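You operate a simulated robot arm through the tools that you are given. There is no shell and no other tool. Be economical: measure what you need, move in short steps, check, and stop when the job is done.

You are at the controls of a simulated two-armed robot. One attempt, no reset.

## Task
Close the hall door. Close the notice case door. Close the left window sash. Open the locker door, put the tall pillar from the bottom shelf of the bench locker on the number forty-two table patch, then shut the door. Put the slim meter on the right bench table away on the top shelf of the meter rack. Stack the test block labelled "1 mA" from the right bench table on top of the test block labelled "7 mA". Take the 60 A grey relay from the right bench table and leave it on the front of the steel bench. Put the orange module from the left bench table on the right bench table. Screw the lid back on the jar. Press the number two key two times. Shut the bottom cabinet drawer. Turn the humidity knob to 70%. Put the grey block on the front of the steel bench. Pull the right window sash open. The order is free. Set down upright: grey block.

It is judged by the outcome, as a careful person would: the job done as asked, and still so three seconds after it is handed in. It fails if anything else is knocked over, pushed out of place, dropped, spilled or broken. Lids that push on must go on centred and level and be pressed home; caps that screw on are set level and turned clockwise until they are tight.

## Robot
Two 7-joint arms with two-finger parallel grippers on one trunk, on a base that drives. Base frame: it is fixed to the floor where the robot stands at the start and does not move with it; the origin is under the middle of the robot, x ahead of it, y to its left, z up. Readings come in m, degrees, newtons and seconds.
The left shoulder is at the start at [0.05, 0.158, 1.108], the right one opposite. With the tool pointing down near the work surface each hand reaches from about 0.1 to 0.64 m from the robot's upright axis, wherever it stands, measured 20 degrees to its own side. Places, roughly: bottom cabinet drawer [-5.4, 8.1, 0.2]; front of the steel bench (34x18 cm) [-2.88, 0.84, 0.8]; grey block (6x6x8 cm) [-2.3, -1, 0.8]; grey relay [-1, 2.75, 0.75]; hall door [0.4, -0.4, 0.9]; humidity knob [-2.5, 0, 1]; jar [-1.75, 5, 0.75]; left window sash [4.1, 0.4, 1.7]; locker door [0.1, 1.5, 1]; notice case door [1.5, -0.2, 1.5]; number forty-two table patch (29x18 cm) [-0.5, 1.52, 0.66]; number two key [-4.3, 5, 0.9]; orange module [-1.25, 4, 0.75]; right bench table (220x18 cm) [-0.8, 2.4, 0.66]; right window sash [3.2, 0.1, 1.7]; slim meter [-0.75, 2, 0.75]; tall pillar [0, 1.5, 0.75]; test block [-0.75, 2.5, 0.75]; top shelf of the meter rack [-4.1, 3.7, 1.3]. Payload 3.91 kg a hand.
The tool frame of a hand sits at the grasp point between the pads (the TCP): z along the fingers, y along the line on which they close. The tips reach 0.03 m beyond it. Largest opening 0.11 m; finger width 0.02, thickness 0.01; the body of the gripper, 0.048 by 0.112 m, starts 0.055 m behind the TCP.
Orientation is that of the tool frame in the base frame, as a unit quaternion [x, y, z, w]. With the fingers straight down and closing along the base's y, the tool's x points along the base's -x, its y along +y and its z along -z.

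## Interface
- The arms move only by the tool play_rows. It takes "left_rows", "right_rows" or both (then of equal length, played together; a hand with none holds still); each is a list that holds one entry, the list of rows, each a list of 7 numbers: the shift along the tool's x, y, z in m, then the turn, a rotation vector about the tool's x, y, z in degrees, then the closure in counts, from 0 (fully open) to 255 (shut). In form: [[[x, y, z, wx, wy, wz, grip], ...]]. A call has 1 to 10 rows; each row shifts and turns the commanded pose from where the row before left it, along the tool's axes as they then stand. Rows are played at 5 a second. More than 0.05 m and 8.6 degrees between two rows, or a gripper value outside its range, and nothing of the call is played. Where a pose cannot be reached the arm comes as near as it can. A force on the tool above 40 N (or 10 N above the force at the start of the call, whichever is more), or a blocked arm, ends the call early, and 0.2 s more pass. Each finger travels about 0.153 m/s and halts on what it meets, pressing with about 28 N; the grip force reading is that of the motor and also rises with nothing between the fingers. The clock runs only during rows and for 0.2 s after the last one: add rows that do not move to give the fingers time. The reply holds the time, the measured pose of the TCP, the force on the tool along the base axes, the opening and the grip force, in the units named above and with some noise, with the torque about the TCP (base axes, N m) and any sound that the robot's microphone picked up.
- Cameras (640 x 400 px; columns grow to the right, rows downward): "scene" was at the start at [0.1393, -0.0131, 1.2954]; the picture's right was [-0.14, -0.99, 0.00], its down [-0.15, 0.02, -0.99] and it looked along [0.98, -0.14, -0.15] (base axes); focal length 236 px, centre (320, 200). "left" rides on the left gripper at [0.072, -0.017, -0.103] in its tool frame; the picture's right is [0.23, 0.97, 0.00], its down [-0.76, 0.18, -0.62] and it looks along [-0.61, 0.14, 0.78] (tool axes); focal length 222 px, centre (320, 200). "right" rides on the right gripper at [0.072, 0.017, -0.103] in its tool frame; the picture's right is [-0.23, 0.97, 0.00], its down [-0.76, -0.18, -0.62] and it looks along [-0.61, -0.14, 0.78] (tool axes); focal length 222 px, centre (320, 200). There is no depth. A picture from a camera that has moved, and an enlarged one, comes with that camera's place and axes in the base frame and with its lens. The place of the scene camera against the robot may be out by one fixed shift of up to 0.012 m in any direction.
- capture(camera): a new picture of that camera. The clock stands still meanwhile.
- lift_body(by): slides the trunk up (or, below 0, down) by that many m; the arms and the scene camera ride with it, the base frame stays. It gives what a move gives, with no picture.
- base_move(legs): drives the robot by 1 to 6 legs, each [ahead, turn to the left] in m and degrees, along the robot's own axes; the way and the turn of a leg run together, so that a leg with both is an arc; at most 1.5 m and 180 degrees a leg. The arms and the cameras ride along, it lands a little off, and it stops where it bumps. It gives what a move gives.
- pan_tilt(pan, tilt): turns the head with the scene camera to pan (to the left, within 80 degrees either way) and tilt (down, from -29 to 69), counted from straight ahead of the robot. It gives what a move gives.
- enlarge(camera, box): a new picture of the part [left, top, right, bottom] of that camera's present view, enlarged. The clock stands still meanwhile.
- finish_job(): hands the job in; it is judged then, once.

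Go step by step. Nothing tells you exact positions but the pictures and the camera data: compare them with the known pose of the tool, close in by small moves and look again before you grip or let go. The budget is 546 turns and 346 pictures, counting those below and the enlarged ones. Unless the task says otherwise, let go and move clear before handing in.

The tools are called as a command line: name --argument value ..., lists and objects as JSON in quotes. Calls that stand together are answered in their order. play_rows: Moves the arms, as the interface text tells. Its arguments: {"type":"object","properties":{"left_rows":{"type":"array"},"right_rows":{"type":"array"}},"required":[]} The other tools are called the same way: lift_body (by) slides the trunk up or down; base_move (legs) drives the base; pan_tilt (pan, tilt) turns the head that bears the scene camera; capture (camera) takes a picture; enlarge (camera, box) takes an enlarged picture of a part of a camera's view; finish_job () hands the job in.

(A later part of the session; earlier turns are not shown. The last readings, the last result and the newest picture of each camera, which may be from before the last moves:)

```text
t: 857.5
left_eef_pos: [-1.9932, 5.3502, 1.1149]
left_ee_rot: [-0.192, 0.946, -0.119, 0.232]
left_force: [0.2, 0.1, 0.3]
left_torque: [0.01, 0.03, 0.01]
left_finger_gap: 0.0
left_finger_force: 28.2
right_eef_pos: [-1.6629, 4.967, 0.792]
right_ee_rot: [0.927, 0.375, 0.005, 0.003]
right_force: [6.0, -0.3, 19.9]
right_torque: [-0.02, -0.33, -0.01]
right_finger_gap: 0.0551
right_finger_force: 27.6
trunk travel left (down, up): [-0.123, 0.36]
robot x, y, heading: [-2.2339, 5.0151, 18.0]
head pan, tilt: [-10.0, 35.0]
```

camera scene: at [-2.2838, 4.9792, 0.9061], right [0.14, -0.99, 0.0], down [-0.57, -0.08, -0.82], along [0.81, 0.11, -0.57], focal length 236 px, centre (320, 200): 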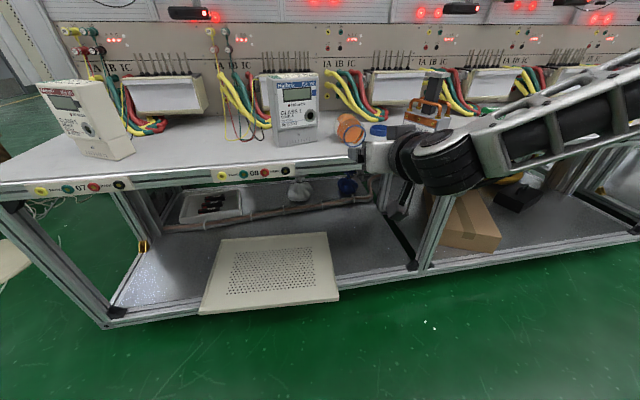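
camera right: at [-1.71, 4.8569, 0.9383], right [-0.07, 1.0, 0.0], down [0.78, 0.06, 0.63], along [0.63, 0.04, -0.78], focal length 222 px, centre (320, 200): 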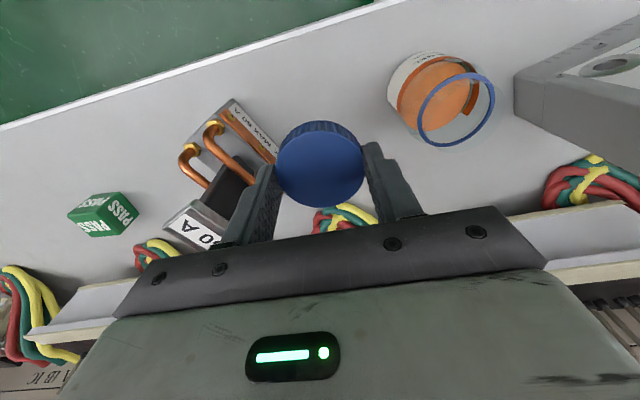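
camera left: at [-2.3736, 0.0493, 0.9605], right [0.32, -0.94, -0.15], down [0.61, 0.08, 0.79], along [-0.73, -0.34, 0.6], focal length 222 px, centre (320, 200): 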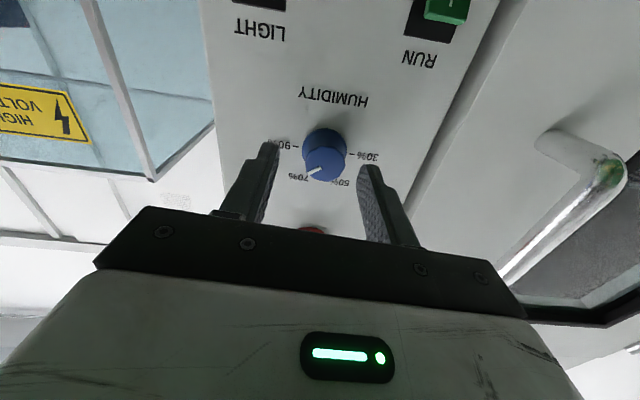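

The lid has come down another couple of millimetres. Rewinding for the third stroke.

play_rows --right_rows '[[[0, 0, 0, 0, 0, 8, 255], [0, 0, 0, 0, 0, 0, 255], [0, 0, 0, 0, 0, 0, 200], [0, 0, 0, 0, 0, 0, 70], [0, 0, 0, 0, 0, 0, 70], [0, 0, -0.025, 0, 0, 0, 70], [0, 0, -0.025, 0, 0, 0, 70], [0, 0, 0, 0, 0, -8.5, 70], [0, 0, 0, 0, 0, -8.5, 70], [0, 0, 0, 0, 0, -8.5, 70]]]'

enlarge --camera "scene" --box '[340, 155, 420, 235]'

play_rows --right_rows '[[[0, 0, 0, 0, 0, -8.5, 70], [0, 0, 0, 0, 0, -8.5, 70], [0, 0, 0, 0, 0, -8.5, 70], [0, 0, 0, 0, 0, -8.5, 70], [0, 0, 0, 0, 0, -8.5, 70], [0, 0, 0, 0, 0, -8.5, 70], [0, 0, 0, 0, 0, -8.5, 70], [0, 0, 0, 0, 0, -8.5, 70], [0, 0, 0, 0, 0, -8.5, 70]]]'

play_rows --right_rows '[[[0, 0, 0, 0, 0, -8.5, 70], [0, 0, 0, 0, 0, -8.5, 70], [0, 0, 0, 0, 0, -8.5, 70], [0, 0, 0, 0, 0, -8.5, 70], [0, 0, 0, 0, 0, -8.5, 70], [0, 0, 0, 0, 0, -8.5, 70], [0, 0, 0, 0, 0, -8, 70]]]'

```text
t: 859.7
left_eef_pos: [-1.9911, 5.3496, 1.1152]
left_ee_rot: [-0.192, 0.946, -0.119, 0.232]
left_force: [0.2, -0.7, -0.7]
left_torque: [0.01, -0.02, 0.0]
left_finger_gap: 0.0
left_finger_force: 28.2
right_eef_pos: [-1.6622, 4.9662, 0.8405]
right_ee_rot: [0.859, 0.512, 0.002, 0.003]
right_force: [-0.2, 0.3, 0.6]
right_torque: [0.01, 0.01, 0.0]
right_finger_gap: 0.08
right_finger_force: 0.0
trunk travel left (down, up): [-0.123, 0.36]
robot x, y, heading: [-2.2338, 5.0106, 17.7]
head pan, tilt: [-10.0, 35.0]
```

```text
5.00 times, centred on (380, 195) of scene
camera zoom: at [-2.1004, 5.0381, 1.0256], right [0.14, -0.99, 0.0], down [-0.57, -0.08, -0.82], along [0.81, 0.11, -0.57], focal length 1179 px, centre (20, 225)
```

zoom: 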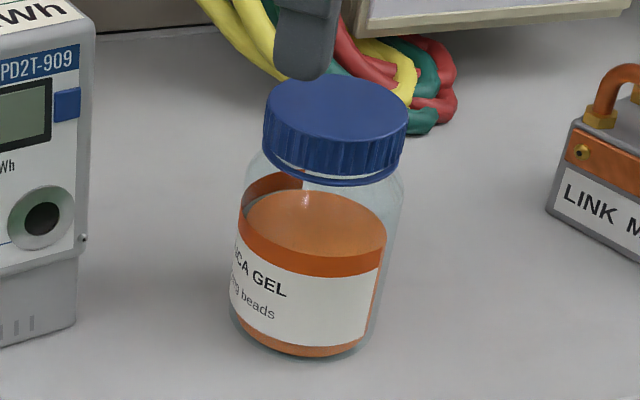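

```text
t: 861.7
left_eef_pos: [-1.9924, 5.3498, 1.1142]
left_ee_rot: [-0.193, 0.946, -0.119, 0.231]
left_force: [-0.3, 0.0, 0.0]
left_torque: [0.01, 0.0, 0.02]
left_finger_gap: 0.0
left_finger_force: 28.0
right_eef_pos: [-1.6625, 4.9679, 0.8393]
right_ee_rot: [0.357, 0.934, 0.0, 0.004]
right_force: [-0.7, 0.5, 0.1]
right_torque: [-0.01, 0.01, -0.03]
right_finger_gap: 0.0798
right_finger_force: 0.0
trunk travel left (down, up): [-0.123, 0.36]
robot x, y, heading: [-2.2327, 5.0106, 17.7]
head pan, tilt: [-10.0, 35.0]
```

```text
t: 863.3
left_eef_pos: [-1.9924, 5.35, 1.1138]
left_ee_rot: [-0.192, 0.946, -0.119, 0.231]
left_force: [0.0, 0.1, 0.4]
left_torque: [0.03, 0.01, 0.01]
left_finger_gap: 0.0
left_finger_force: 27.6
right_eef_pos: [-1.6635, 4.9668, 0.8415]
right_ee_rot: [-0.149, 0.989, -0.002, 0.003]
right_force: [0.2, 0.7, -0.1]
right_torque: [-0.03, -0.02, 0.01]
right_finger_gap: 0.0797
right_finger_force: 0.1
trunk travel left (down, up): [-0.123, 0.36]
robot x, y, heading: [-2.2325, 5.0097, 17.7]
head pan, tilt: [-10.0, 35.0]
```

The jar turned part of the way on that stroke, so the thread is getting stiffer. I'll take another stroke with minimal downward force and watch the torque.

play_rows --right_rows '[[[0, 0, 0.025, 0, 0, 0, 70], [0, 0, 0.024, 0, 0, 0, 70], [0, 0, 0, 0, 0, 0, 160], [0, 0, 0, 0, 0, 0, 255], [0, 0, 0, 0, 0, 0, 255]]]'

play_rows --right_rows '[[[0, 0, 0, 0, 0, 8.5, 255], [0, 0, 0, 0, 0, 8.5, 255], [0, 0, 0, 0, 0, 8.5, 255], [0, 0, 0, 0, 0, 8.5, 255], [0, 0, 0, 0, 0, 8.5, 255]]]'

enlarge --camera "scene" --box '[340, 155, 420, 235]'

```text
t: 864.5
left_eef_pos: [-1.992, 5.3496, 1.114]
left_ee_rot: [-0.192, 0.946, -0.119, 0.232]
left_force: [-0.4, -0.9, 0.0]
left_torque: [-0.02, 0.03, 0.01]
left_finger_gap: 0.0
left_finger_force: 28.3
right_eef_pos: [-1.6626, 4.9683, 0.7904]
right_ee_rot: [-0.149, 0.989, -0.002, 0.003]
right_force: [0.5, -0.7, 0.5]
right_torque: [-0.01, 0.01, -0.01]
right_finger_gap: 0.0554
right_finger_force: 27.9
trunk travel left (down, up): [-0.123, 0.36]
robot x, y, heading: [-2.2326, 5.014, 17.7]
head pan, tilt: [-10.0, 35.0]
```

```text
t: 865.7
left_eef_pos: [-1.9923, 5.3502, 1.1133]
left_ee_rot: [-0.193, 0.946, -0.119, 0.232]
left_force: [-0.4, 0.7, 0.5]
left_torque: [-0.01, 0.0, 0.0]
left_finger_gap: 0.0
left_finger_force: 27.8
right_eef_pos: [-1.6617, 4.9677, 0.7903]
right_ee_rot: [0.222, 0.975, -0.001, 0.003]
right_force: [0.4, 0.0, -1.3]
right_torque: [0.04, 0.03, 0.01]
right_finger_gap: 0.0559
right_finger_force: 28.1
trunk travel left (down, up): [-0.123, 0.36]
robot x, y, heading: [-2.2329, 5.0152, 17.5]
head pan, tilt: [-10.0, 35.0]
```

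```text
5.00 times, centred on (380, 195) of scene
camera zoom: at [-2.1003, 5.0381, 1.0255], right [0.14, -0.99, 0.0], down [-0.57, -0.08, -0.82], along [0.81, 0.11, -0.57], focal length 1179 px, centre (20, 225)
```

zoom: 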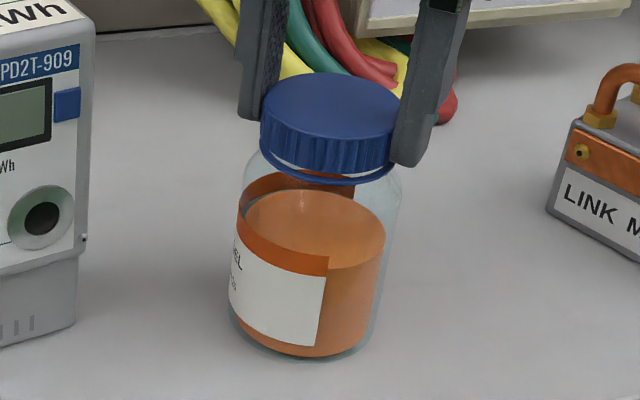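

With no downward force the jar just spins on the table. Pressing (about 20–25 N) held it on the first stroke, so I'll press and continue.

lift_body --by -0.004

play_rows --right_rows '[[[0, 0, 0.0002, 0, 0, 8.5, 255], [0, 0, 0.0002, 0, 0, 8.5, 255], [0, 0, 0.0002, 0, 0, 8.5, 255], [0, 0, 0.0002, 0, 0, 8.5, 255], [0, 0, 0.0002, 0, 0, 8.5, 255]]]'

enlarge --camera "scene" --box '[340, 155, 420, 235]'

```text
t: 866.3
left_eef_pos: [-1.9935, 5.349, 1.1112]
left_ee_rot: [-0.192, 0.946, -0.119, 0.232]
left_force: [0.4, 0.7, 0.3]
left_torque: [-0.03, 0.02, 0.04]
left_finger_gap: 0.0
left_finger_force: 27.6
right_eef_pos: [-1.6624, 4.9663, 0.7887]
right_ee_rot: [0.221, 0.975, 0.0, 0.006]
right_force: [-1.7, -3.0, 12.0]
right_torque: [-0.11, 0.19, -0.03]
right_finger_gap: 0.0555
right_finger_force: 27.8
trunk travel left (down, up): [-0.119, 0.364]
robot x, y, heading: [-2.2301, 5.0138, 17.7]
head pan, tilt: [-10.0, 35.0]
```

```text
t: 867.5
left_eef_pos: [-1.9941, 5.351, 1.11]
left_ee_rot: [-0.192, 0.946, -0.119, 0.233]
left_force: [0.4, -0.2, 0.4]
left_torque: [-0.01, 0.01, 0.0]
left_finger_gap: 0.0004
left_finger_force: 28.2
right_eef_pos: [-1.6626, 4.9677, 0.7885]
right_ee_rot: [0.56, 0.828, 0.003, 0.006]
right_force: [1.9, -1.0, 24.5]
right_torque: [-0.17, -0.1, 0.14]
right_finger_gap: 0.0557
right_finger_force: 27.9
trunk travel left (down, up): [-0.119, 0.364]
robot x, y, heading: [-2.2322, 5.016, 17.6]
head pan, tilt: [-10.0, 35.0]
```

```text
5.00 times, centred on (380, 195) of scene
camera zoom: at [-2.102, 5.0381, 1.022], right [0.14, -0.99, 0.0], down [-0.57, -0.08, -0.82], along [0.81, 0.11, -0.57], focal length 1179 px, centre (20, 225)
```

zoom: 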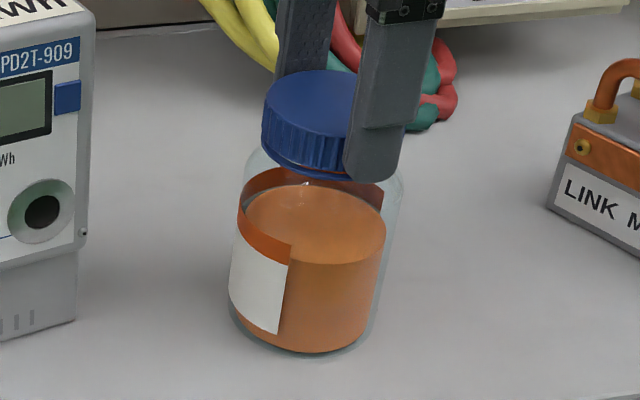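

Torque is building (0.14 N·m) and the gap under the lid is closing. Continuing.

play_rows --right_rows '[[[0, 0, 0.0003, 0, 0, 8.5, 255], [0, 0, 0.0003, 0, 0, 8.5, 255], [0, 0, 0.0003, 0, 0, 8.5, 255], [0, 0, 0.0003, 0, 0, 8.5, 255], [0, 0, 0.0003, 0, 0, 8.5, 255], [0, 0, 0.0003, 0, 0, 8.5, 255], [0, 0, 0.0003, 0, 0, 8.5, 255], [0, 0, 0.0003, 0, 0, 8.5, 255]]]'

enlarge --camera "scene" --box '[340, 155, 420, 235]'

```text
t: 869.3
left_eef_pos: [-1.9937, 5.3497, 1.1119]
left_ee_rot: [-0.191, 0.946, -0.12, 0.233]
left_force: [-0.1, -0.4, 0.1]
left_torque: [0.01, 0.03, -0.01]
left_finger_gap: 0.0
left_finger_force: 28.0
right_eef_pos: [-1.6638, 4.967, 0.7867]
right_ee_rot: [0.927, 0.375, 0.005, 0.002]
right_force: [-0.5, -2.2, 27.8]
right_torque: [-0.16, 0.11, 0.17]
right_finger_gap: 0.0555
right_finger_force: 28.2
trunk travel left (down, up): [-0.119, 0.364]
robot x, y, heading: [-2.2342, 5.012, 17.6]
head pan, tilt: [-10.0, 35.0]
```

```text
5.00 times, centred on (380, 195) of scene
camera zoom: at [-2.1023, 5.0382, 1.0219], right [0.14, -0.99, 0.0], down [-0.57, -0.08, -0.82], along [0.81, 0.11, -0.57], focal length 1179 px, centre (20, 225)
```

zoom: 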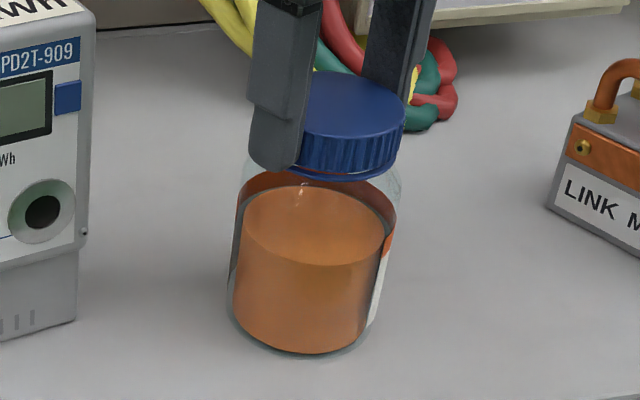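

The jar now turns rigidly with the lid at 0.17 N·m, where earlier the lid spun freely under the same pressure, and the lid has closed down to the collar: it is tight. Releasing and rising.

play_rows --right_rows '[[[0, 0, -0.002, 0, 0, 0, 255], [0, 0, 0, 0, 0, 0, 200], [0, 0, 0, 0, 0, 0, 80], [0, 0, 0, 0, 0, 0, 70], [0, 0, -0.03, 0, 0, 0, 70], [0, 0, -0.04, 0, 0, 0, 70], [0, 0, -0.04, 0, 0, 0, 70]]]'

lift_body --by 0.12

enlarge --camera "scene" --box '[330, 160, 450, 290]'

```text
t: 870.9
left_eef_pos: [-1.9916, 5.3496, 1.1113]
left_ee_rot: [-0.193, 0.946, -0.119, 0.232]
left_force: [-0.4, -0.6, -1.1]
left_torque: [-0.02, 0.02, 0.0]
left_finger_gap: 0.0
left_finger_force: 27.8
right_eef_pos: [-1.6697, 4.9545, 0.8943]
right_ee_rot: [0.927, 0.376, 0.002, 0.003]
right_force: [1.0, -1.0, -0.3]
right_torque: [0.01, 0.01, 0.03]
right_finger_gap: 0.08
right_finger_force: 0.1
right hand out of reach, approached as far as the arm can: row 7
trunk travel left (down, up): [-0.119, 0.364]
robot x, y, heading: [-2.2349, 5.0184, 17.6]
head pan, tilt: [-10.0, 35.0]
```

```text
t: 872.4
left_eef_pos: [-1.9914, 5.3494, 1.2299]
left_ee_rot: [-0.192, 0.946, -0.119, 0.232]
left_force: [-0.4, -0.3, -0.9]
left_torque: [-0.02, 0.01, -0.01]
left_finger_gap: 0.0
left_finger_force: 27.9
right_eef_pos: [-1.6693, 4.9548, 1.0122]
right_ee_rot: [0.927, 0.376, 0.003, 0.002]
right_force: [0.9, 0.3, -0.2]
right_torque: [0.01, -0.02, 0.03]
right_finger_gap: 0.0795
right_finger_force: 0.0
trunk travel left (down, up): [-0.239, 0.244]
robot x, y, heading: [-2.2316, 5.0118, 17.9]
head pan, tilt: [-10.0, 35.0]
```

```text
3.08 times, centred on (390, 225) of scene
camera zoom: at [-2.1003, 5.0382, 1.1415], right [0.14, -0.99, 0.0], down [-0.57, -0.08, -0.82], along [0.81, 0.11, -0.57], focal length 726 px, centre (105, 123)
```

zoom: 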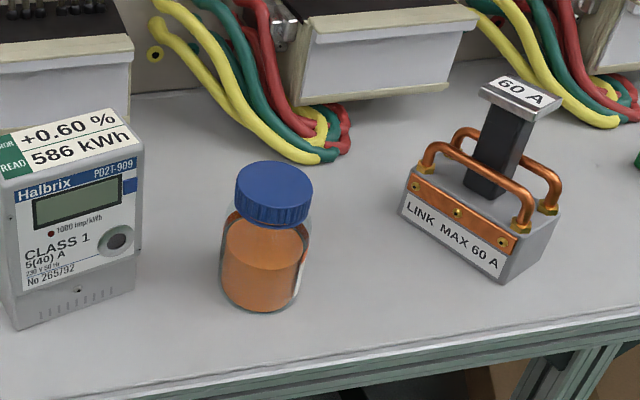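

The jar is upright and closed. Last bench item: the orange module. I'll unwind the wrist and drive along to it.

base_move --legs '[[-0.35, 0]]'

play_rows --right_rows '[[[0, 0, 0, 0, 0, -8.5, 60], [0, 0, 0, 0, 0, -8.5, 60], [0, 0, 0, 0, 0, -8.5, 60], [0, 0, 0, 0, 0, -8.5, 60], [0, 0, 0, 0, 0, -8.5, 60], [0, 0, 0, 0, 0, -8.5, 60], [0, 0, 0, 0, 0, -8.5, 60], [0, 0, 0, 0, 0, -8.5, 60], [0, 0, 0, 0, 0, -8.5, 60], [0, 0, 0, 0, 0, -8.5, 60]]]'

play_rows --right_rows '[[[0, 0, 0, 0, 0, -8.5, 60], [0, 0, 0, 0, 0, -8.5, 60], [0, 0, 0, 0, 0, -8.5, 60], [0, 0, 0, 0, 0, -8.5, 60], [0, 0, 0, 0, 0, -8.5, 60], [0, 0, 0, 0, 0, -8.5, 60], [0, 0, 0, 0, 0, -8.5, 60], [0, 0, 0, 0, 0, -3, 60]]]'

base_move --legs '[[0, -90], [1.03, 0], [0, 90], [0.15, 0]]'

capture --camera "scene"

```text
t: 874.6
left_eef_pos: [-2.3227, 5.2443, 1.231]
left_ee_rot: [-0.194, 0.946, -0.119, 0.231]
left_force: [-0.6, 0.2, 0.4]
left_torque: [0.0, -0.01, -0.06]
left_finger_gap: 0.0
left_finger_force: 27.9
right_eef_pos: [-1.9972, 4.8512, 1.013]
right_ee_rot: [0.926, 0.377, 0.003, 0.003]
right_force: [-1.3, 0.4, -0.3]
right_torque: [0.03, 0.01, -0.03]
right_finger_gap: 0.0799
right_finger_force: 0.2
trunk travel left (down, up): [-0.239, 0.244]
robot x, y, heading: [-2.5602, 4.9096, 17.9]
head pan, tilt: [-10.0, 35.0]
```

```text
t: 876.8
left_eef_pos: [-2.3227, 5.2446, 1.2301]
left_ee_rot: [-0.195, 0.946, -0.118, 0.232]
left_force: [1.0, 0.2, 0.7]
left_torque: [0.02, 0.03, 0.01]
left_finger_gap: 0.0
left_finger_force: 27.7
right_eef_pos: [-1.9978, 4.8513, 1.0125]
right_ee_rot: [0.428, 0.904, 0.0, 0.004]
right_force: [-0.4, -0.2, -0.1]
right_torque: [0.02, 0.0, 0.01]
right_finger_gap: 0.0845
right_finger_force: 0.0
trunk travel left (down, up): [-0.239, 0.244]
robot x, y, heading: [-2.5609, 4.9079, 18.0]
head pan, tilt: [-10.0, 35.0]
```

```text
t: 878.6
left_eef_pos: [-2.3229, 5.2439, 1.2291]
left_ee_rot: [-0.194, 0.946, -0.119, 0.232]
left_force: [-0.7, 0.4, -0.3]
left_torque: [0.03, -0.02, -0.04]
left_finger_gap: 0.0
left_finger_force: 27.7
right_eef_pos: [-1.9978, 4.8509, 1.0128]
right_ee_rot: [-0.103, 0.995, -0.002, 0.004]
right_force: [-0.1, -0.3, -0.7]
right_torque: [-0.01, 0.0, 0.0]
right_finger_gap: 0.0844
right_finger_force: 0.1
trunk travel left (down, up): [-0.239, 0.244]
robot x, y, heading: [-2.5644, 4.9069, 18.3]
head pan, tilt: [-10.0, 35.0]
```

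```text
t: 892.7
left_eef_pos: [-1.8835, 4.26, 1.2295]
left_ee_rot: [-0.166, 0.951, -0.126, 0.228]
left_force: [0.4, -0.2, -0.3]
left_torque: [0.02, 0.0, 0.03]
left_finger_gap: 0.0003
left_finger_force: 28.0
right_eef_pos: [-1.5818, 3.8484, 1.0131]
right_ee_rot: [-0.074, 0.997, -0.002, 0.002]
right_force: [0.1, -0.1, 0.5]
right_torque: [0.01, 0.04, 0.02]
right_finger_gap: 0.0844
right_finger_force: 0.1
trunk travel left (down, up): [-0.239, 0.244]
robot x, y, heading: [-2.1426, 3.9371, 14.7]
head pan, tilt: [-10.0, 35.0]
```

```text
43 pictures are left
camera scene: at [-2.009, 3.9554, 1.1415], right [0.08, -1.0, 0.0], down [-0.57, -0.05, -0.82], along [0.82, 0.07, -0.57], focal length 236 px, centre (320, 200)
```

scene: 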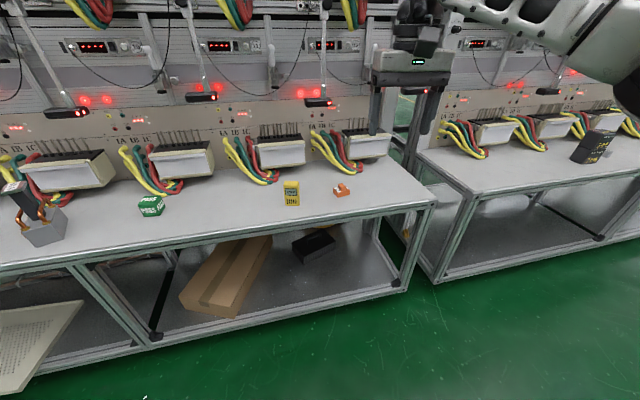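

enlarge --camera "scene" --box '[310, 165, 380, 215]'

base_move --legs '[[0.16, 0]]'

capture --camera "right"

```text
8.00 times, centred on (345, 190) of scene
camera zoom: at [-2.009, 3.9554, 1.1415], right [0.08, -1.0, 0.0], down [-0.57, -0.05, -0.82], along [0.82, 0.07, -0.57], focal length 1887 px, centre (120, 280)
```

zoom: 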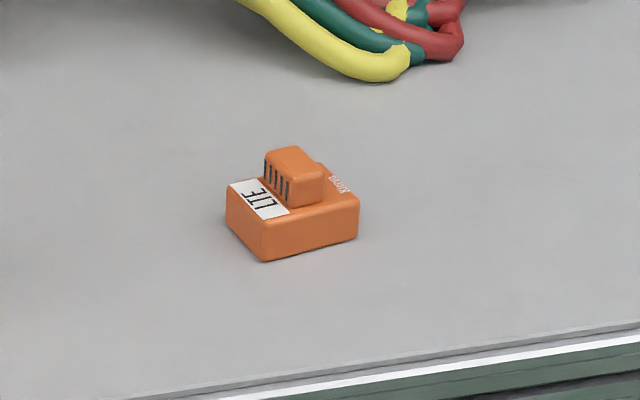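

```text
t: 894.1
left_eef_pos: [-1.7322, 4.302, 1.2298]
left_ee_rot: [-0.168, 0.951, -0.126, 0.228]
left_force: [-0.1, -0.3, 1.1]
left_torque: [-0.01, 0.0, -0.01]
left_finger_gap: 0.0001
left_finger_force: 27.6
right_eef_pos: [-1.4303, 3.8881, 1.0131]
right_ee_rot: [-0.075, 0.997, -0.001, 0.003]
right_force: [-0.8, 0.0, 0.1]
right_torque: [0.02, 0.02, -0.02]
right_finger_gap: 0.0842
right_finger_force: 0.0
trunk travel left (down, up): [-0.239, 0.244]
robot x, y, heading: [-1.9927, 3.9753, 14.8]
head pan, tilt: [-10.0, 35.0]
```

```text
41 pictures are left
camera right: at [-1.5031, 3.8958, 1.1168], right [0.08, 1.0, 0.0], down [0.78, -0.06, 0.63], along [0.63, -0.05, -0.78], focal length 222 px, centre (320, 200)
```

right: 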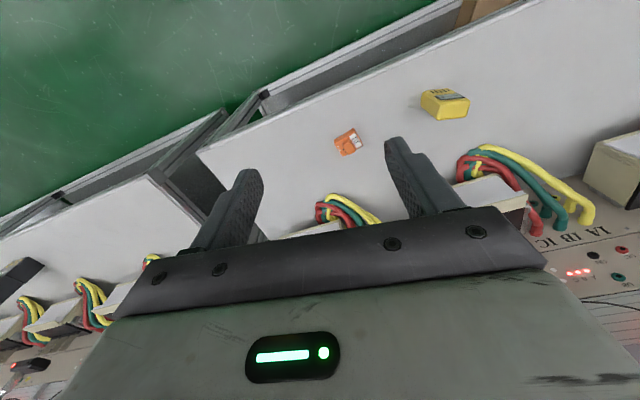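

The module is about 4.8 × 3.1 cm at (-1.295, 3.938), yawed to about 29°. Turning the hand to suit, moving over it.

play_rows --right_rows '[[[0, 0, 0, 0, 0, -8, 80], [0, 0, 0, 0, 0, -6, 80], [0, 0, 0, 0, 0, 0, 80]]]'

base_move --legs '[[0.1, 0]]'

play_rows --right_rows '[[[-0.023, 0.004, 0, 0, 0, 0, 80], [-0.022, 0.004, 0, 0, 0, 0, 80], [0, 0, 0, 0, 0, 0, 80]]]'

lift_body --by -0.15

capture --camera "right"

```text
t: 894.9
left_eef_pos: [-1.7319, 4.3004, 1.2304]
left_ee_rot: [-0.167, 0.951, -0.125, 0.228]
left_force: [-0.1, -1.0, -0.1]
left_torque: [-0.03, 0.0, -0.02]
left_finger_gap: 0.0
left_finger_force: 28.1
right_eef_pos: [-1.4307, 3.8897, 1.0132]
right_ee_rot: [-0.197, 0.98, -0.002, 0.003]
right_force: [0.1, 0.3, -0.6]
right_torque: [-0.01, 0.0, -0.03]
right_finger_gap: 0.0757
right_finger_force: 0.0
trunk travel left (down, up): [-0.239, 0.244]
robot x, y, heading: [-1.9915, 3.9784, 14.8]
head pan, tilt: [-10.0, 35.0]
```

```text
t: 896.1
left_eef_pos: [-1.6358, 4.3267, 1.2307]
left_ee_rot: [-0.166, 0.951, -0.125, 0.228]
left_force: [-0.1, 0.3, 0.4]
left_torque: [-0.01, -0.02, 0.0]
left_finger_gap: 0.0002
left_finger_force: 27.8
right_eef_pos: [-1.3358, 3.9146, 1.0138]
right_ee_rot: [-0.195, 0.981, -0.003, 0.003]
right_force: [0.3, 0.3, 0.3]
right_torque: [-0.01, 0.02, -0.01]
right_finger_gap: 0.0755
right_finger_force: 0.1
trunk travel left (down, up): [-0.239, 0.244]
robot x, y, heading: [-1.8945, 4.0032, 14.8]
head pan, tilt: [-10.0, 35.0]
```

```text
t: 896.9
left_eef_pos: [-1.6364, 4.3267, 1.229]
left_ee_rot: [-0.167, 0.951, -0.126, 0.228]
left_force: [-0.3, -0.4, -1.0]
left_torque: [0.01, 0.01, 0.02]
left_finger_gap: 0.0
left_finger_force: 28.2
right_eef_pos: [-1.3315, 3.9126, 1.0116]
right_ee_rot: [-0.196, 0.981, -0.002, 0.004]
right_force: [0.2, -0.7, 0.3]
right_torque: [-0.03, 0.02, 0.02]
right_finger_gap: 0.0753
right_finger_force: 0.0
right hand out of reach, approached as far as the arm can: row 1, 2
trunk travel left (down, up): [-0.239, 0.244]
robot x, y, heading: [-1.8982, 4.0004, 14.9]
head pan, tilt: [-10.0, 35.0]
```

```text
t: 898.6
left_eef_pos: [-1.636, 4.326, 1.08]
left_ee_rot: [-0.167, 0.951, -0.126, 0.229]
left_force: [-0.5, 0.2, -1.2]
left_torque: [0.0, -0.02, -0.01]
left_finger_gap: 0.0001
left_finger_force: 27.9
right_eef_pos: [-1.3305, 3.9135, 0.8593]
right_ee_rot: [-0.197, 0.98, -0.002, 0.003]
right_force: [0.4, -0.5, -0.5]
right_torque: [-0.06, -0.01, 0.0]
right_finger_gap: 0.0755
right_finger_force: 0.1
trunk travel left (down, up): [-0.089, 0.394]
robot x, y, heading: [-1.895, 4.0022, 14.5]
head pan, tilt: [-10.0, 35.0]
```

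```text
40 pictures are left
camera right: at [-1.4042, 3.9017, 0.964], right [-0.16, 0.99, 0.0], down [0.77, 0.13, 0.63], along [0.62, 0.1, -0.78], focal length 222 px, centre (320, 200)
```

right: 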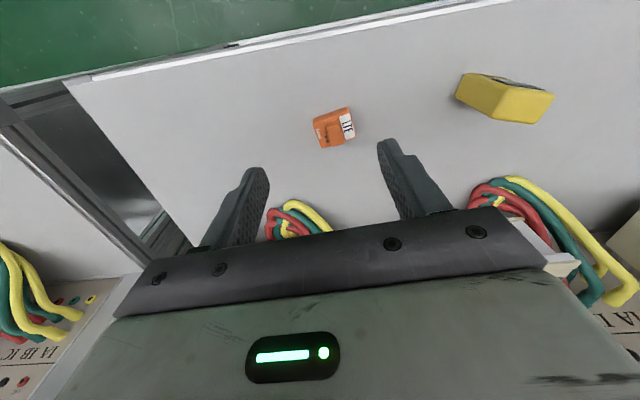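

base_move --legs '[[0.045, 0]]'

play_rows --right_rows '[[[0.008, 0.014, 0, 0, 0, 0, 80], [0, 0, 0, 0, 0, 0, 80]]]'

lift_body --by -0.085

capture --camera "right"

```text
t: 899.5
left_eef_pos: [-1.5927, 4.3372, 1.0804]
left_ee_rot: [-0.167, 0.951, -0.125, 0.228]
left_force: [0.5, -0.3, 0.1]
left_torque: [-0.03, 0.02, -0.02]
left_finger_gap: 0.0002
left_finger_force: 27.9
right_eef_pos: [-1.2886, 3.9246, 0.86]
right_ee_rot: [-0.195, 0.981, -0.002, 0.003]
right_force: [0.3, 0.1, 0.0]
right_torque: [-0.05, 0.0, -0.03]
right_finger_gap: 0.0755
right_finger_force: 0.0
trunk travel left (down, up): [-0.089, 0.394]
robot x, y, heading: [-1.8519, 4.0143, 14.7]
head pan, tilt: [-10.0, 35.0]
```

```text
t: 900.1
left_eef_pos: [-1.5936, 4.3383, 1.0803]
left_ee_rot: [-0.166, 0.951, -0.126, 0.229]
left_force: [0.0, 0.3, 0.1]
left_torque: [-0.04, 0.0, -0.01]
left_finger_gap: 0.0
left_finger_force: 28.4
right_eef_pos: [-1.3024, 3.9323, 0.8609]
right_ee_rot: [-0.195, 0.981, -0.003, 0.003]
right_force: [-0.4, -0.7, 0.5]
right_torque: [0.03, 0.01, 0.03]
right_finger_gap: 0.0755
right_finger_force: 0.0
trunk travel left (down, up): [-0.089, 0.394]
robot x, y, heading: [-1.8555, 4.0068, 14.4]
head pan, tilt: [-10.0, 35.0]
```

```text
t: 901.3
left_eef_pos: [-1.5936, 4.3368, 0.9959]
left_ee_rot: [-0.166, 0.951, -0.125, 0.228]
left_force: [-0.1, 0.5, 0.5]
left_torque: [0.01, -0.05, -0.05]
left_finger_gap: 0.0
left_finger_force: 28.4
right_eef_pos: [-1.301, 3.9338, 0.7746]
right_ee_rot: [-0.195, 0.981, -0.001, 0.004]
right_force: [-0.2, 0.1, -0.8]
right_torque: [-0.02, 0.0, 0.01]
right_finger_gap: 0.0755
right_finger_force: 0.3
trunk travel left (down, up): [-0.004, 0.479]
robot x, y, heading: [-1.8548, 4.0164, 14.7]
head pan, tilt: [-10.0, 35.0]
```

```text
39 pictures are left
camera right: at [-1.374, 3.9219, 0.8789], right [-0.16, 0.99, 0.0], down [0.77, 0.13, 0.63], along [0.62, 0.1, -0.78], focal length 222 px, centre (320, 200)
```

right: 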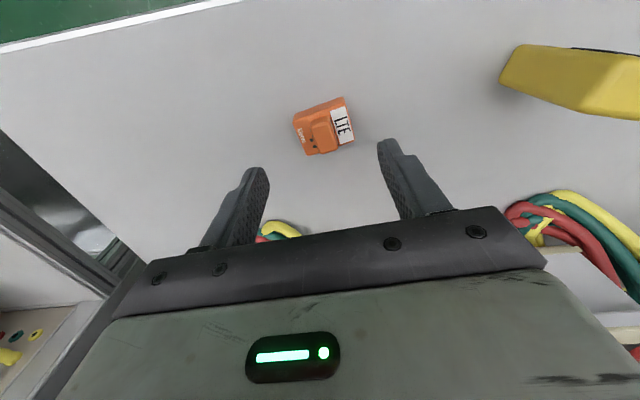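

Aligned. Lowering with the arm and gripping.

play_rows --right_rows '[[[0, 0, 0.027, 0, 0, 0, 80], [0, 0, 0.027, 0, 0, 0, 80], [0, 0, 0.027, 0, 0, 0, 80], [0, 0, 0, 0, 0, 0, 80]]]'

capture --camera "right"

```text
t: 902.3
left_eef_pos: [-1.5927, 4.3371, 0.9952]
left_ee_rot: [-0.166, 0.951, -0.126, 0.228]
left_force: [0.6, 0.1, 0.4]
left_torque: [0.02, 0.03, -0.01]
left_finger_gap: 0.0002
left_finger_force: 27.7
right_eef_pos: [-1.3006, 3.9332, 0.6945]
right_ee_rot: [-0.195, 0.981, -0.001, 0.003]
right_force: [0.4, 0.2, -0.3]
right_torque: [0.05, 0.03, 0.0]
right_finger_gap: 0.0755
right_finger_force: 0.1
trunk travel left (down, up): [-0.004, 0.479]
robot x, y, heading: [-1.852, 4.0137, 14.8]
head pan, tilt: [-10.0, 35.0]
```

```text
38 pictures are left
camera right: at [-1.3735, 3.9222, 0.7983], right [-0.16, 0.99, 0.0], down [0.77, 0.13, 0.63], along [0.62, 0.1, -0.78], focal length 222 px, centre (320, 200)
```

right: 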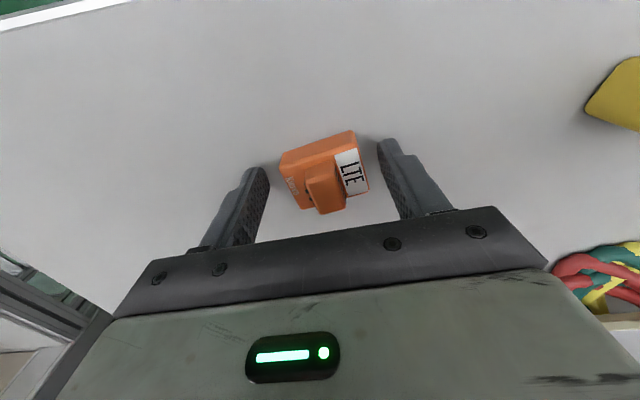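

play_rows --right_rows '[[[0, 0, 0, 0, 0, 0, 120], [0, 0, 0, 0, 0, 0, 180], [0, 0, 0, 0, 0, 0, 255], [0, 0, 0, 0, 0, 0, 255]]]'

lift_body --by 0.2

capture --camera "right"

```text
t: 903.3
left_eef_pos: [-1.5928, 4.3367, 0.995]
left_ee_rot: [-0.166, 0.951, -0.125, 0.229]
left_force: [0.4, 0.2, -0.3]
left_torque: [-0.01, -0.02, 0.0]
left_finger_gap: 0.0002
left_finger_force: 28.2
right_eef_pos: [-1.3015, 3.9337, 0.6952]
right_ee_rot: [-0.195, 0.981, -0.003, 0.003]
right_force: [0.3, 0.2, -0.6]
right_torque: [0.0, 0.04, 0.0]
right_finger_gap: 0.0492
right_finger_force: 22.3
trunk travel left (down, up): [-0.004, 0.479]
robot x, y, heading: [-1.8507, 4.0127, 14.7]
head pan, tilt: [-10.0, 35.0]
```

```text
t: 905.5
left_eef_pos: [-1.5921, 4.3369, 1.1954]
left_ee_rot: [-0.167, 0.951, -0.125, 0.229]
left_force: [-0.2, -0.6, 0.6]
left_torque: [-0.01, 0.01, 0.02]
left_finger_gap: 0.0001
left_finger_force: 28.0
right_eef_pos: [-1.3017, 3.9336, 0.8952]
right_ee_rot: [-0.195, 0.981, -0.002, 0.004]
right_force: [0.7, -0.6, -0.9]
right_torque: [0.02, -0.02, 0.0]
right_finger_gap: 0.0491
right_finger_force: 21.7
trunk travel left (down, up): [-0.204, 0.279]
robot x, y, heading: [-1.8532, 4.0138, 14.9]
head pan, tilt: [-10.0, 35.0]
```

```text
37 pictures are left
camera right: at [-1.3734, 3.9223, 0.9985], right [-0.16, 0.99, 0.0], down [0.77, 0.13, 0.63], along [0.62, 0.1, -0.78], focal length 222 px, centre (320, 200)
```

right: 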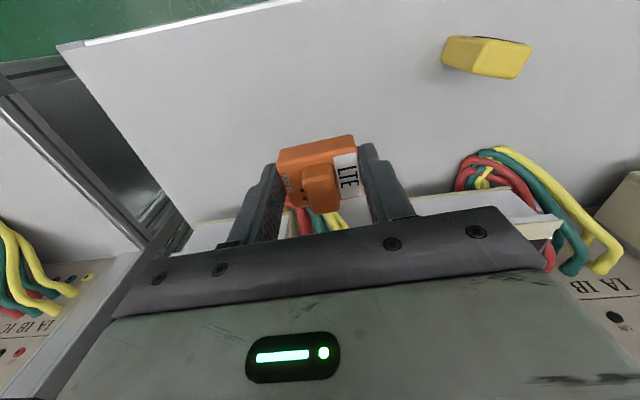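

The module is held. Carrying it to the right bench table.

base_move --legs '[[-0.4, 0], [0, -86.8], [0.74, 0], [0, 90], [0.2, 0]]'

capture --camera "scene"

```text
t: 920.3
left_eef_pos: [-1.6008, 3.6195, 1.1947]
left_ee_rot: [-0.196, 0.946, -0.118, 0.232]
left_force: [0.5, 0.7, -0.1]
left_torque: [0.01, -0.01, 0.02]
left_finger_gap: 0.0
left_finger_force: 27.4
right_eef_pos: [-1.2851, 3.2346, 0.8943]
right_ee_rot: [-0.225, 0.974, -0.002, 0.004]
right_force: [0.3, 0.6, -0.3]
right_torque: [0.01, -0.02, 0.03]
right_finger_gap: 0.049
right_finger_force: 22.4
trunk travel left (down, up): [-0.204, 0.279]
robot x, y, heading: [-1.8391, 3.2779, 18.2]
head pan, tilt: [-10.0, 35.0]
```

```text
36 pictures are left
camera scene: at [-1.7062, 3.3072, 1.1065], right [0.14, -0.99, 0.0], down [-0.57, -0.08, -0.82], along [0.81, 0.12, -0.57], focal length 236 px, centre (320, 200)
```

scene: 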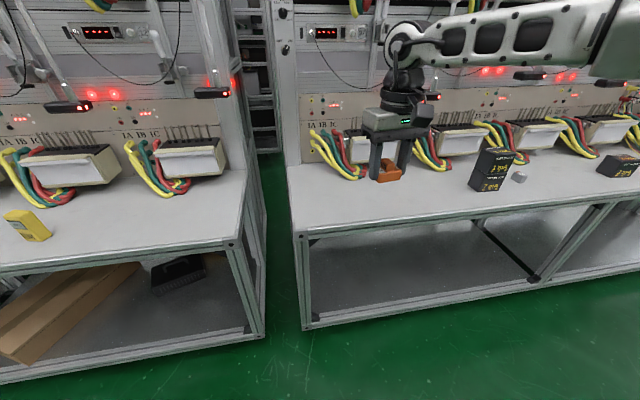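

base_move --legs '[[0.2, -1.5]]'

lift_body --by -0.18

enlarge --camera "scene" --box '[290, 100, 490, 260]'

```text
t: 921.9
left_eef_pos: [-1.4005, 3.6735, 1.1955]
left_ee_rot: [-0.183, 0.948, -0.121, 0.23]
left_force: [0.3, 1.1, 1.3]
left_torque: [0.03, 0.02, 0.02]
left_finger_gap: 0.0001
left_finger_force: 27.8
right_eef_pos: [-1.0956, 3.2801, 0.895]
right_ee_rot: [-0.212, 0.977, -0.002, 0.004]
right_force: [0.4, -0.5, -0.8]
right_torque: [0.02, -0.01, -0.01]
right_finger_gap: 0.0491
right_finger_force: 21.7
trunk travel left (down, up): [-0.204, 0.279]
robot x, y, heading: [-1.6492, 3.3425, 16.8]
head pan, tilt: [-10.0, 35.0]
```

```text
t: 923.9
left_eef_pos: [-1.4007, 3.6738, 1.0158]
left_ee_rot: [-0.182, 0.948, -0.121, 0.231]
left_force: [1.1, -0.5, -0.6]
left_torque: [-0.01, -0.03, -0.02]
left_finger_gap: 0.0001
left_finger_force: 28.0
right_eef_pos: [-1.0943, 3.2806, 0.7159]
right_ee_rot: [-0.211, 0.978, -0.002, 0.004]
right_force: [-0.4, -0.6, -1.0]
right_torque: [-0.01, 0.04, 0.02]
right_finger_gap: 0.0491
right_finger_force: 22.0
trunk travel left (down, up): [-0.024, 0.459]
robot x, y, heading: [-1.6489, 3.3387, 16.7]
head pan, tilt: [-10.0, 35.0]
```

```text
2.50 times, centred on (390, 180) of scene
camera zoom: at [-1.5154, 3.3637, 0.9266], right [0.12, -0.99, 0.0], down [-0.57, -0.07, -0.82], along [0.81, 0.1, -0.57], focal length 590 px, centre (145, 250)
```

zoom: 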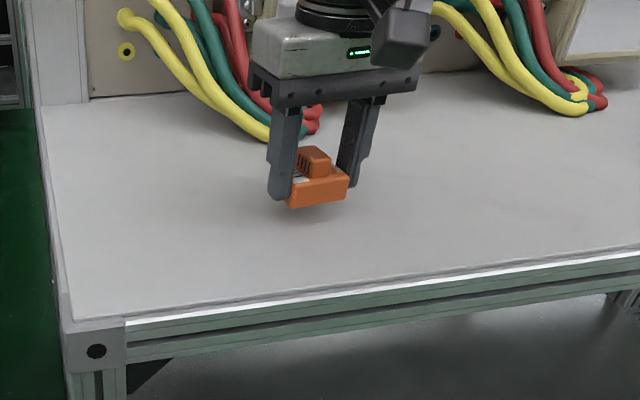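

lift_body --by -0.016

lift_body --by -0.004

lift_body --by -0.003

```text
t: 924.5
left_eef_pos: [-1.4007, 3.6725, 0.9996]
left_ee_rot: [-0.182, 0.948, -0.122, 0.231]
left_force: [0.6, 0.1, 0.7]
left_torque: [-0.04, 0.01, 0.0]
left_finger_gap: 0.0
left_finger_force: 28.4
right_eef_pos: [-1.0949, 3.2803, 0.6986]
right_ee_rot: [-0.211, 0.977, -0.003, 0.004]
right_force: [-0.4, 0.3, -1.6]
right_torque: [0.0, 0.01, 0.03]
right_finger_gap: 0.0491
right_finger_force: 21.8
trunk travel left (down, up): [-0.008, 0.475]
robot x, y, heading: [-1.6427, 3.343, 16.7]
head pan, tilt: [-10.0, 35.0]
```

```text
t: 925.1
left_eef_pos: [-1.4009, 3.6726, 0.9957]
left_ee_rot: [-0.182, 0.948, -0.122, 0.231]
left_force: [-0.4, -0.1, -0.4]
left_torque: [0.03, -0.04, 0.01]
left_finger_gap: 0.0001
left_finger_force: 28.6
right_eef_pos: [-1.0966, 3.2788, 0.6949]
right_ee_rot: [-0.211, 0.977, -0.002, 0.005]
right_force: [0.0, 0.5, 0.2]
right_torque: [0.01, -0.01, 0.0]
right_finger_gap: 0.0492
right_finger_force: 21.5
trunk travel left (down, up): [-0.004, 0.479]
robot x, y, heading: [-1.647, 3.3436, 16.5]
head pan, tilt: [-10.0, 35.0]
```

```text
t: 925.6
left_eef_pos: [-1.4025, 3.6731, 0.9926]
left_ee_rot: [-0.183, 0.948, -0.122, 0.232]
left_force: [-0.3, -0.4, -0.1]
left_torque: [-0.01, -0.04, 0.02]
left_finger_gap: 0.0001
left_finger_force: 28.1
right_eef_pos: [-1.0961, 3.2797, 0.6945]
right_ee_rot: [-0.212, 0.977, 0.0, 0.006]
right_force: [-0.9, -2.1, 14.6]
right_torque: [0.02, 0.21, 0.04]
right_finger_gap: 0.0493
right_finger_force: 22.1
trunk travel left (down, up): [-0.001, 0.482]
robot x, y, heading: [-1.6507, 3.3418, 16.4]
head pan, tilt: [-10.0, 35.0]
```

Contact. Releasing and rising.

play_rows --right_rows '[[[0, 0, -0.002, 0, 0, 0, 255], [0, 0, 0, 0, 0, 0, 190], [0, 0, 0, 0, 0, 0, 100], [0, 0, 0, 0, 0, 0, 80]]]'

lift_body --by 0.25

base_move --legs '[[-0.4, 0]]'

capture --camera "scene"

```text
t: 926.6
left_eef_pos: [-1.4017, 3.6741, 0.9922]
left_ee_rot: [-0.182, 0.948, -0.122, 0.231]
left_force: [-0.2, 0.4, 0.9]
left_torque: [0.03, 0.03, -0.01]
left_finger_gap: 0.0
left_finger_force: 28.0
right_eef_pos: [-1.0944, 3.2803, 0.6939]
right_ee_rot: [-0.212, 0.977, -0.002, 0.003]
right_force: [0.0, 0.1, 0.1]
right_torque: [-0.01, 0.0, 0.04]
right_finger_gap: 0.0755
right_finger_force: 0.0
trunk travel left (down, up): [-0.001, 0.482]
robot x, y, heading: [-1.6483, 3.3418, 16.5]
head pan, tilt: [-10.0, 35.0]
```

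```text
t: 929.2
left_eef_pos: [-1.4007, 3.672, 1.2419]
left_ee_rot: [-0.184, 0.948, -0.121, 0.232]
left_force: [0.0, 0.6, 0.5]
left_torque: [-0.01, -0.02, -0.02]
left_finger_gap: 0.0
left_finger_force: 28.2
right_eef_pos: [-1.0951, 3.2795, 0.9448]
right_ee_rot: [-0.212, 0.977, -0.002, 0.004]
right_force: [0.3, -0.4, 0.1]
right_torque: [-0.02, 0.01, -0.02]
right_finger_gap: 0.0756
right_finger_force: 0.0
trunk travel left (down, up): [-0.251, 0.232]
robot x, y, heading: [-1.6452, 3.3401, 16.5]
head pan, tilt: [-10.0, 35.0]
```

```text
t: 931.6
left_eef_pos: [-1.7772, 3.5591, 1.242]
left_ee_rot: [-0.182, 0.948, -0.122, 0.231]
left_force: [-0.3, 0.5, 0.0]
left_torque: [0.02, 0.02, 0.02]
left_finger_gap: 0.0001
left_finger_force: 28.0
right_eef_pos: [-1.4731, 3.1653, 0.9443]
right_ee_rot: [-0.21, 0.978, -0.002, 0.004]
right_force: [0.8, -0.2, 0.9]
right_torque: [0.0, -0.02, -0.03]
right_finger_gap: 0.0753
right_finger_force: 0.0
trunk travel left (down, up): [-0.251, 0.232]
robot x, y, heading: [-2.0246, 3.2285, 16.5]
head pan, tilt: [-10.0, 35.0]
```

```text
34 pictures are left
camera scene: at [-1.8929, 3.2505, 1.1536], right [0.12, -0.99, 0.0], down [-0.57, -0.07, -0.82], along [0.81, 0.09, -0.57], focal length 236 px, centre (320, 200)
```

scene: 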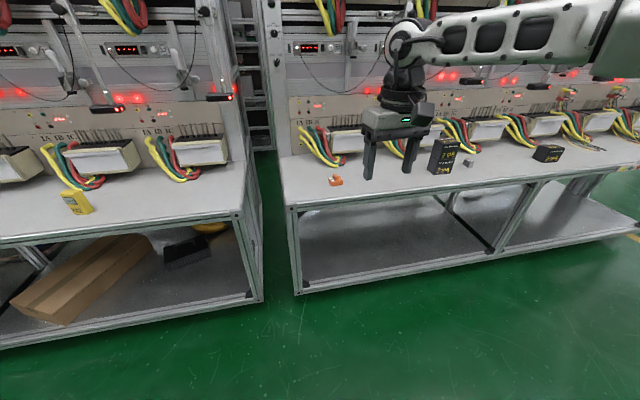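

The orange module stands on the right bench table. The last job is to shut the locker door: driving round to its front.

base_move --legs '[[0, -88.5], [1.5, 0], [1.5, 0], [0.2, 0], [0, 90], [1.37, 0]]'

base_move --legs '[[0, 90]]'

pan_tilt --pan -10 --tilt 15

capture --camera "scene"

```text
t: 961.4
left_eef_pos: [0.519, 0.8932, 1.243]
left_ee_rot: [-0.188, 0.947, -0.121, 0.231]
left_force: [0.5, -0.6, -0.3]
left_torque: [-0.01, 0.01, -0.01]
left_finger_gap: 0.0
left_finger_force: 28.0
right_eef_pos: [0.8281, 0.5024, 0.9436]
right_ee_rot: [-0.216, 0.976, -0.001, 0.004]
right_force: [0.4, 0.6, -0.6]
right_torque: [0.01, 0.01, 0.02]
right_finger_gap: 0.0753
right_finger_force: 0.0
trunk travel left (down, up): [-0.251, 0.232]
robot x, y, heading: [0.2731, 0.5595, 17.3]
head pan, tilt: [-10.0, 35.0]
```

```text
t: 965.5
left_eef_pos: [-0.047, 0.8208, 1.2413]
left_ee_rot: [0.788, -0.558, -0.072, -0.251]
left_force: [0.0, -0.1, 0.0]
left_torque: [0.04, -0.02, -0.01]
left_finger_gap: 0.0001
left_finger_force: 28.9
right_eef_pos: [0.3593, 1.1098, 0.9441]
right_ee_rot: [0.829, -0.559, -0.001, -0.003]
right_force: [-0.4, -0.2, -0.5]
right_torque: [0.0, 0.02, 0.01]
right_finger_gap: 0.0755
right_finger_force: 0.0
trunk travel left (down, up): [-0.251, 0.232]
robot x, y, heading: [0.2754, 0.5557, 104.4]
head pan, tilt: [-10.0, 35.0]
```

```text
t: 966.3
left_eef_pos: [-0.046, 0.8208, 1.2429]
left_ee_rot: [0.788, -0.558, -0.072, -0.25]
left_force: [0.1, 0.5, -0.5]
left_torque: [0.0, -0.03, 0.0]
left_finger_gap: 0.0
left_finger_force: 28.0
right_eef_pos: [0.3602, 1.1094, 0.9442]
right_ee_rot: [0.829, -0.56, -0.001, -0.004]
right_force: [0.0, 0.0, 0.3]
right_torque: [0.02, 0.03, 0.02]
right_finger_gap: 0.0755
right_finger_force: 0.1
trunk travel left (down, up): [-0.251, 0.232]
robot x, y, heading: [0.2766, 0.5604, 104.2]
head pan, tilt: [-10.0, 15.0]
```

```text
33 pictures are left
camera scene: at [0.2651, 0.6914, 1.1855], right [1.0, 0.07, 0.0], down [0.02, -0.26, -0.97], along [-0.07, 0.96, -0.26], focal length 236 px, centre (320, 200)
```

scene: 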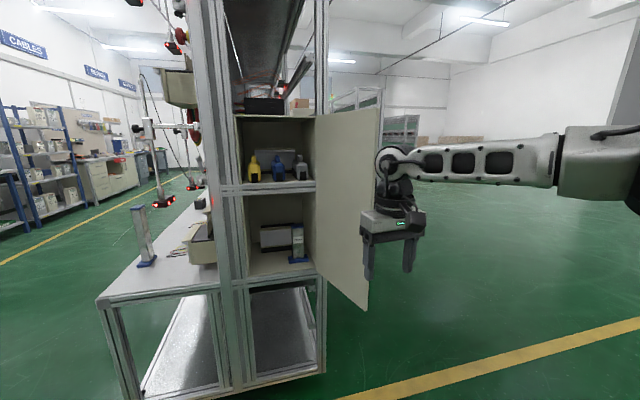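

I can see the pillar on its patch and the locker door standing open. I'll close the fist, move it to the right of the door, and drive forward alongside it.

play_rows --right_rows '[[[0, -0.042, 0, 0, 0, 0, 255], [0, -0.042, 0, 0, 0, 0, 255], [0, -0.042, 0, 0, 0, 0, 255], [0, -0.042, 0, 0, 0, 0, 255], [0, -0.042, 0, 0, 0, 0, 255], [0, 0, 0, 0, 0, 0, 255]]]'

base_move --legs '[[0, 3.8], [0.26, 0]]'

capture --camera "scene"

```text
t: 967.7
left_eef_pos: [-0.0461, 0.8206, 1.2431]
left_ee_rot: [0.787, -0.559, -0.073, -0.251]
left_force: [-0.6, -0.6, 0.1]
left_torque: [0.0, 0.0, -0.02]
left_finger_gap: 0.0001
left_finger_force: 27.5
right_eef_pos: [0.5327, 1.1502, 0.9395]
right_ee_rot: [0.828, -0.561, -0.002, -0.005]
right_force: [-0.6, 0.5, 0.4]
right_torque: [0.03, 0.0, 0.04]
right_finger_gap: 0.0
right_finger_force: 27.8
right hand out of reach, approached as far as the arm can: row 4, 5
trunk travel left (down, up): [-0.251, 0.232]
robot x, y, heading: [0.2753, 0.5603, 104.3]
head pan, tilt: [-10.0, 15.0]
```

```text
t: 969.8
left_eef_pos: [-0.1272, 1.0017, 1.2421]
left_ee_rot: [0.806, -0.531, -0.079, -0.248]
left_force: [1.0, 0.1, -0.8]
left_torque: [0.0, 0.03, 0.02]
left_finger_gap: 0.0
left_finger_force: 27.9
right_eef_pos: [0.43, 1.3637, 0.9402]
right_ee_rot: [0.854, -0.52, 0.006, 0.001]
right_force: [0.7, -3.5, 0.1]
right_torque: [0.21, 0.14, 0.14]
right_finger_gap: 0.0
right_finger_force: 28.5
trunk travel left (down, up): [-0.251, 0.232]
robot x, y, heading: [0.2112, 0.7598, 108.0]
head pan, tilt: [-10.0, 15.0]
stopped in leg 2: the force on the tool passed its limit at 110 N (the readings are from after the stop); the commanded pose is now the measured one
```

```text
32 pictures are left
camera scene: at [0.1907, 0.8918, 1.1856], right [0.99, 0.14, 0.0], down [0.04, -0.26, -0.97], along [-0.14, 0.96, -0.26], focal length 236 px, centre (320, 200)
```

scene: 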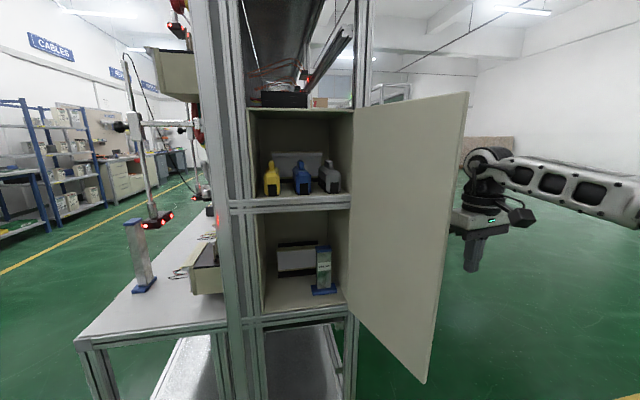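

The gripper met the door's handle; the door hasn't been harmed. From here I can simply sweep left to swing it shut.

play_rows --right_rows '[[[0.015, 0, 0, 0, 0, 0, 255], [0, 0.04, 0, 0, 0, 0, 255], [0, 0.04, 0, 0, 0, 0, 255], [0, 0.04, 0, 0, 0, 0, 255], [0, 0.04, 0, 0, 0, 0, 255], [0, 0.04, 0, 0, 0, 0, 255]]]'

capture --camera "scene"

```text
t: 971.2
left_eef_pos: [-0.1287, 1.0025, 1.2418]
left_ee_rot: [0.806, -0.532, -0.078, -0.247]
left_force: [-0.3, -0.6, 0.4]
left_torque: [0.0, -0.01, 0.02]
left_finger_gap: 0.0
left_finger_force: 28.4
right_eef_pos: [0.2577, 1.2609, 0.9407]
right_ee_rot: [0.853, -0.522, 0.007, 0.002]
right_force: [-0.4, 0.6, 0.7]
right_torque: [-0.02, -0.03, 0.0]
right_finger_gap: 0.0003
right_finger_force: 28.1
trunk travel left (down, up): [-0.251, 0.232]
robot x, y, heading: [0.2085, 0.7588, 108.0]
head pan, tilt: [-10.0, 15.0]
```

```text
31 pictures are left
camera scene: at [0.1904, 0.8921, 1.1855], right [0.99, 0.14, 0.0], down [0.04, -0.26, -0.97], along [-0.14, 0.96, -0.26], focal length 236 px, centre (320, 200)
```

scene: 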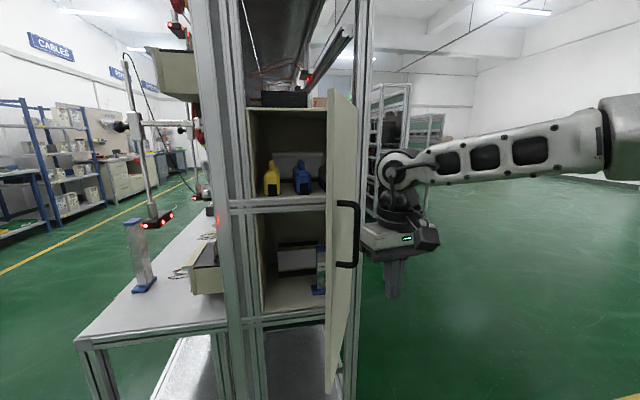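

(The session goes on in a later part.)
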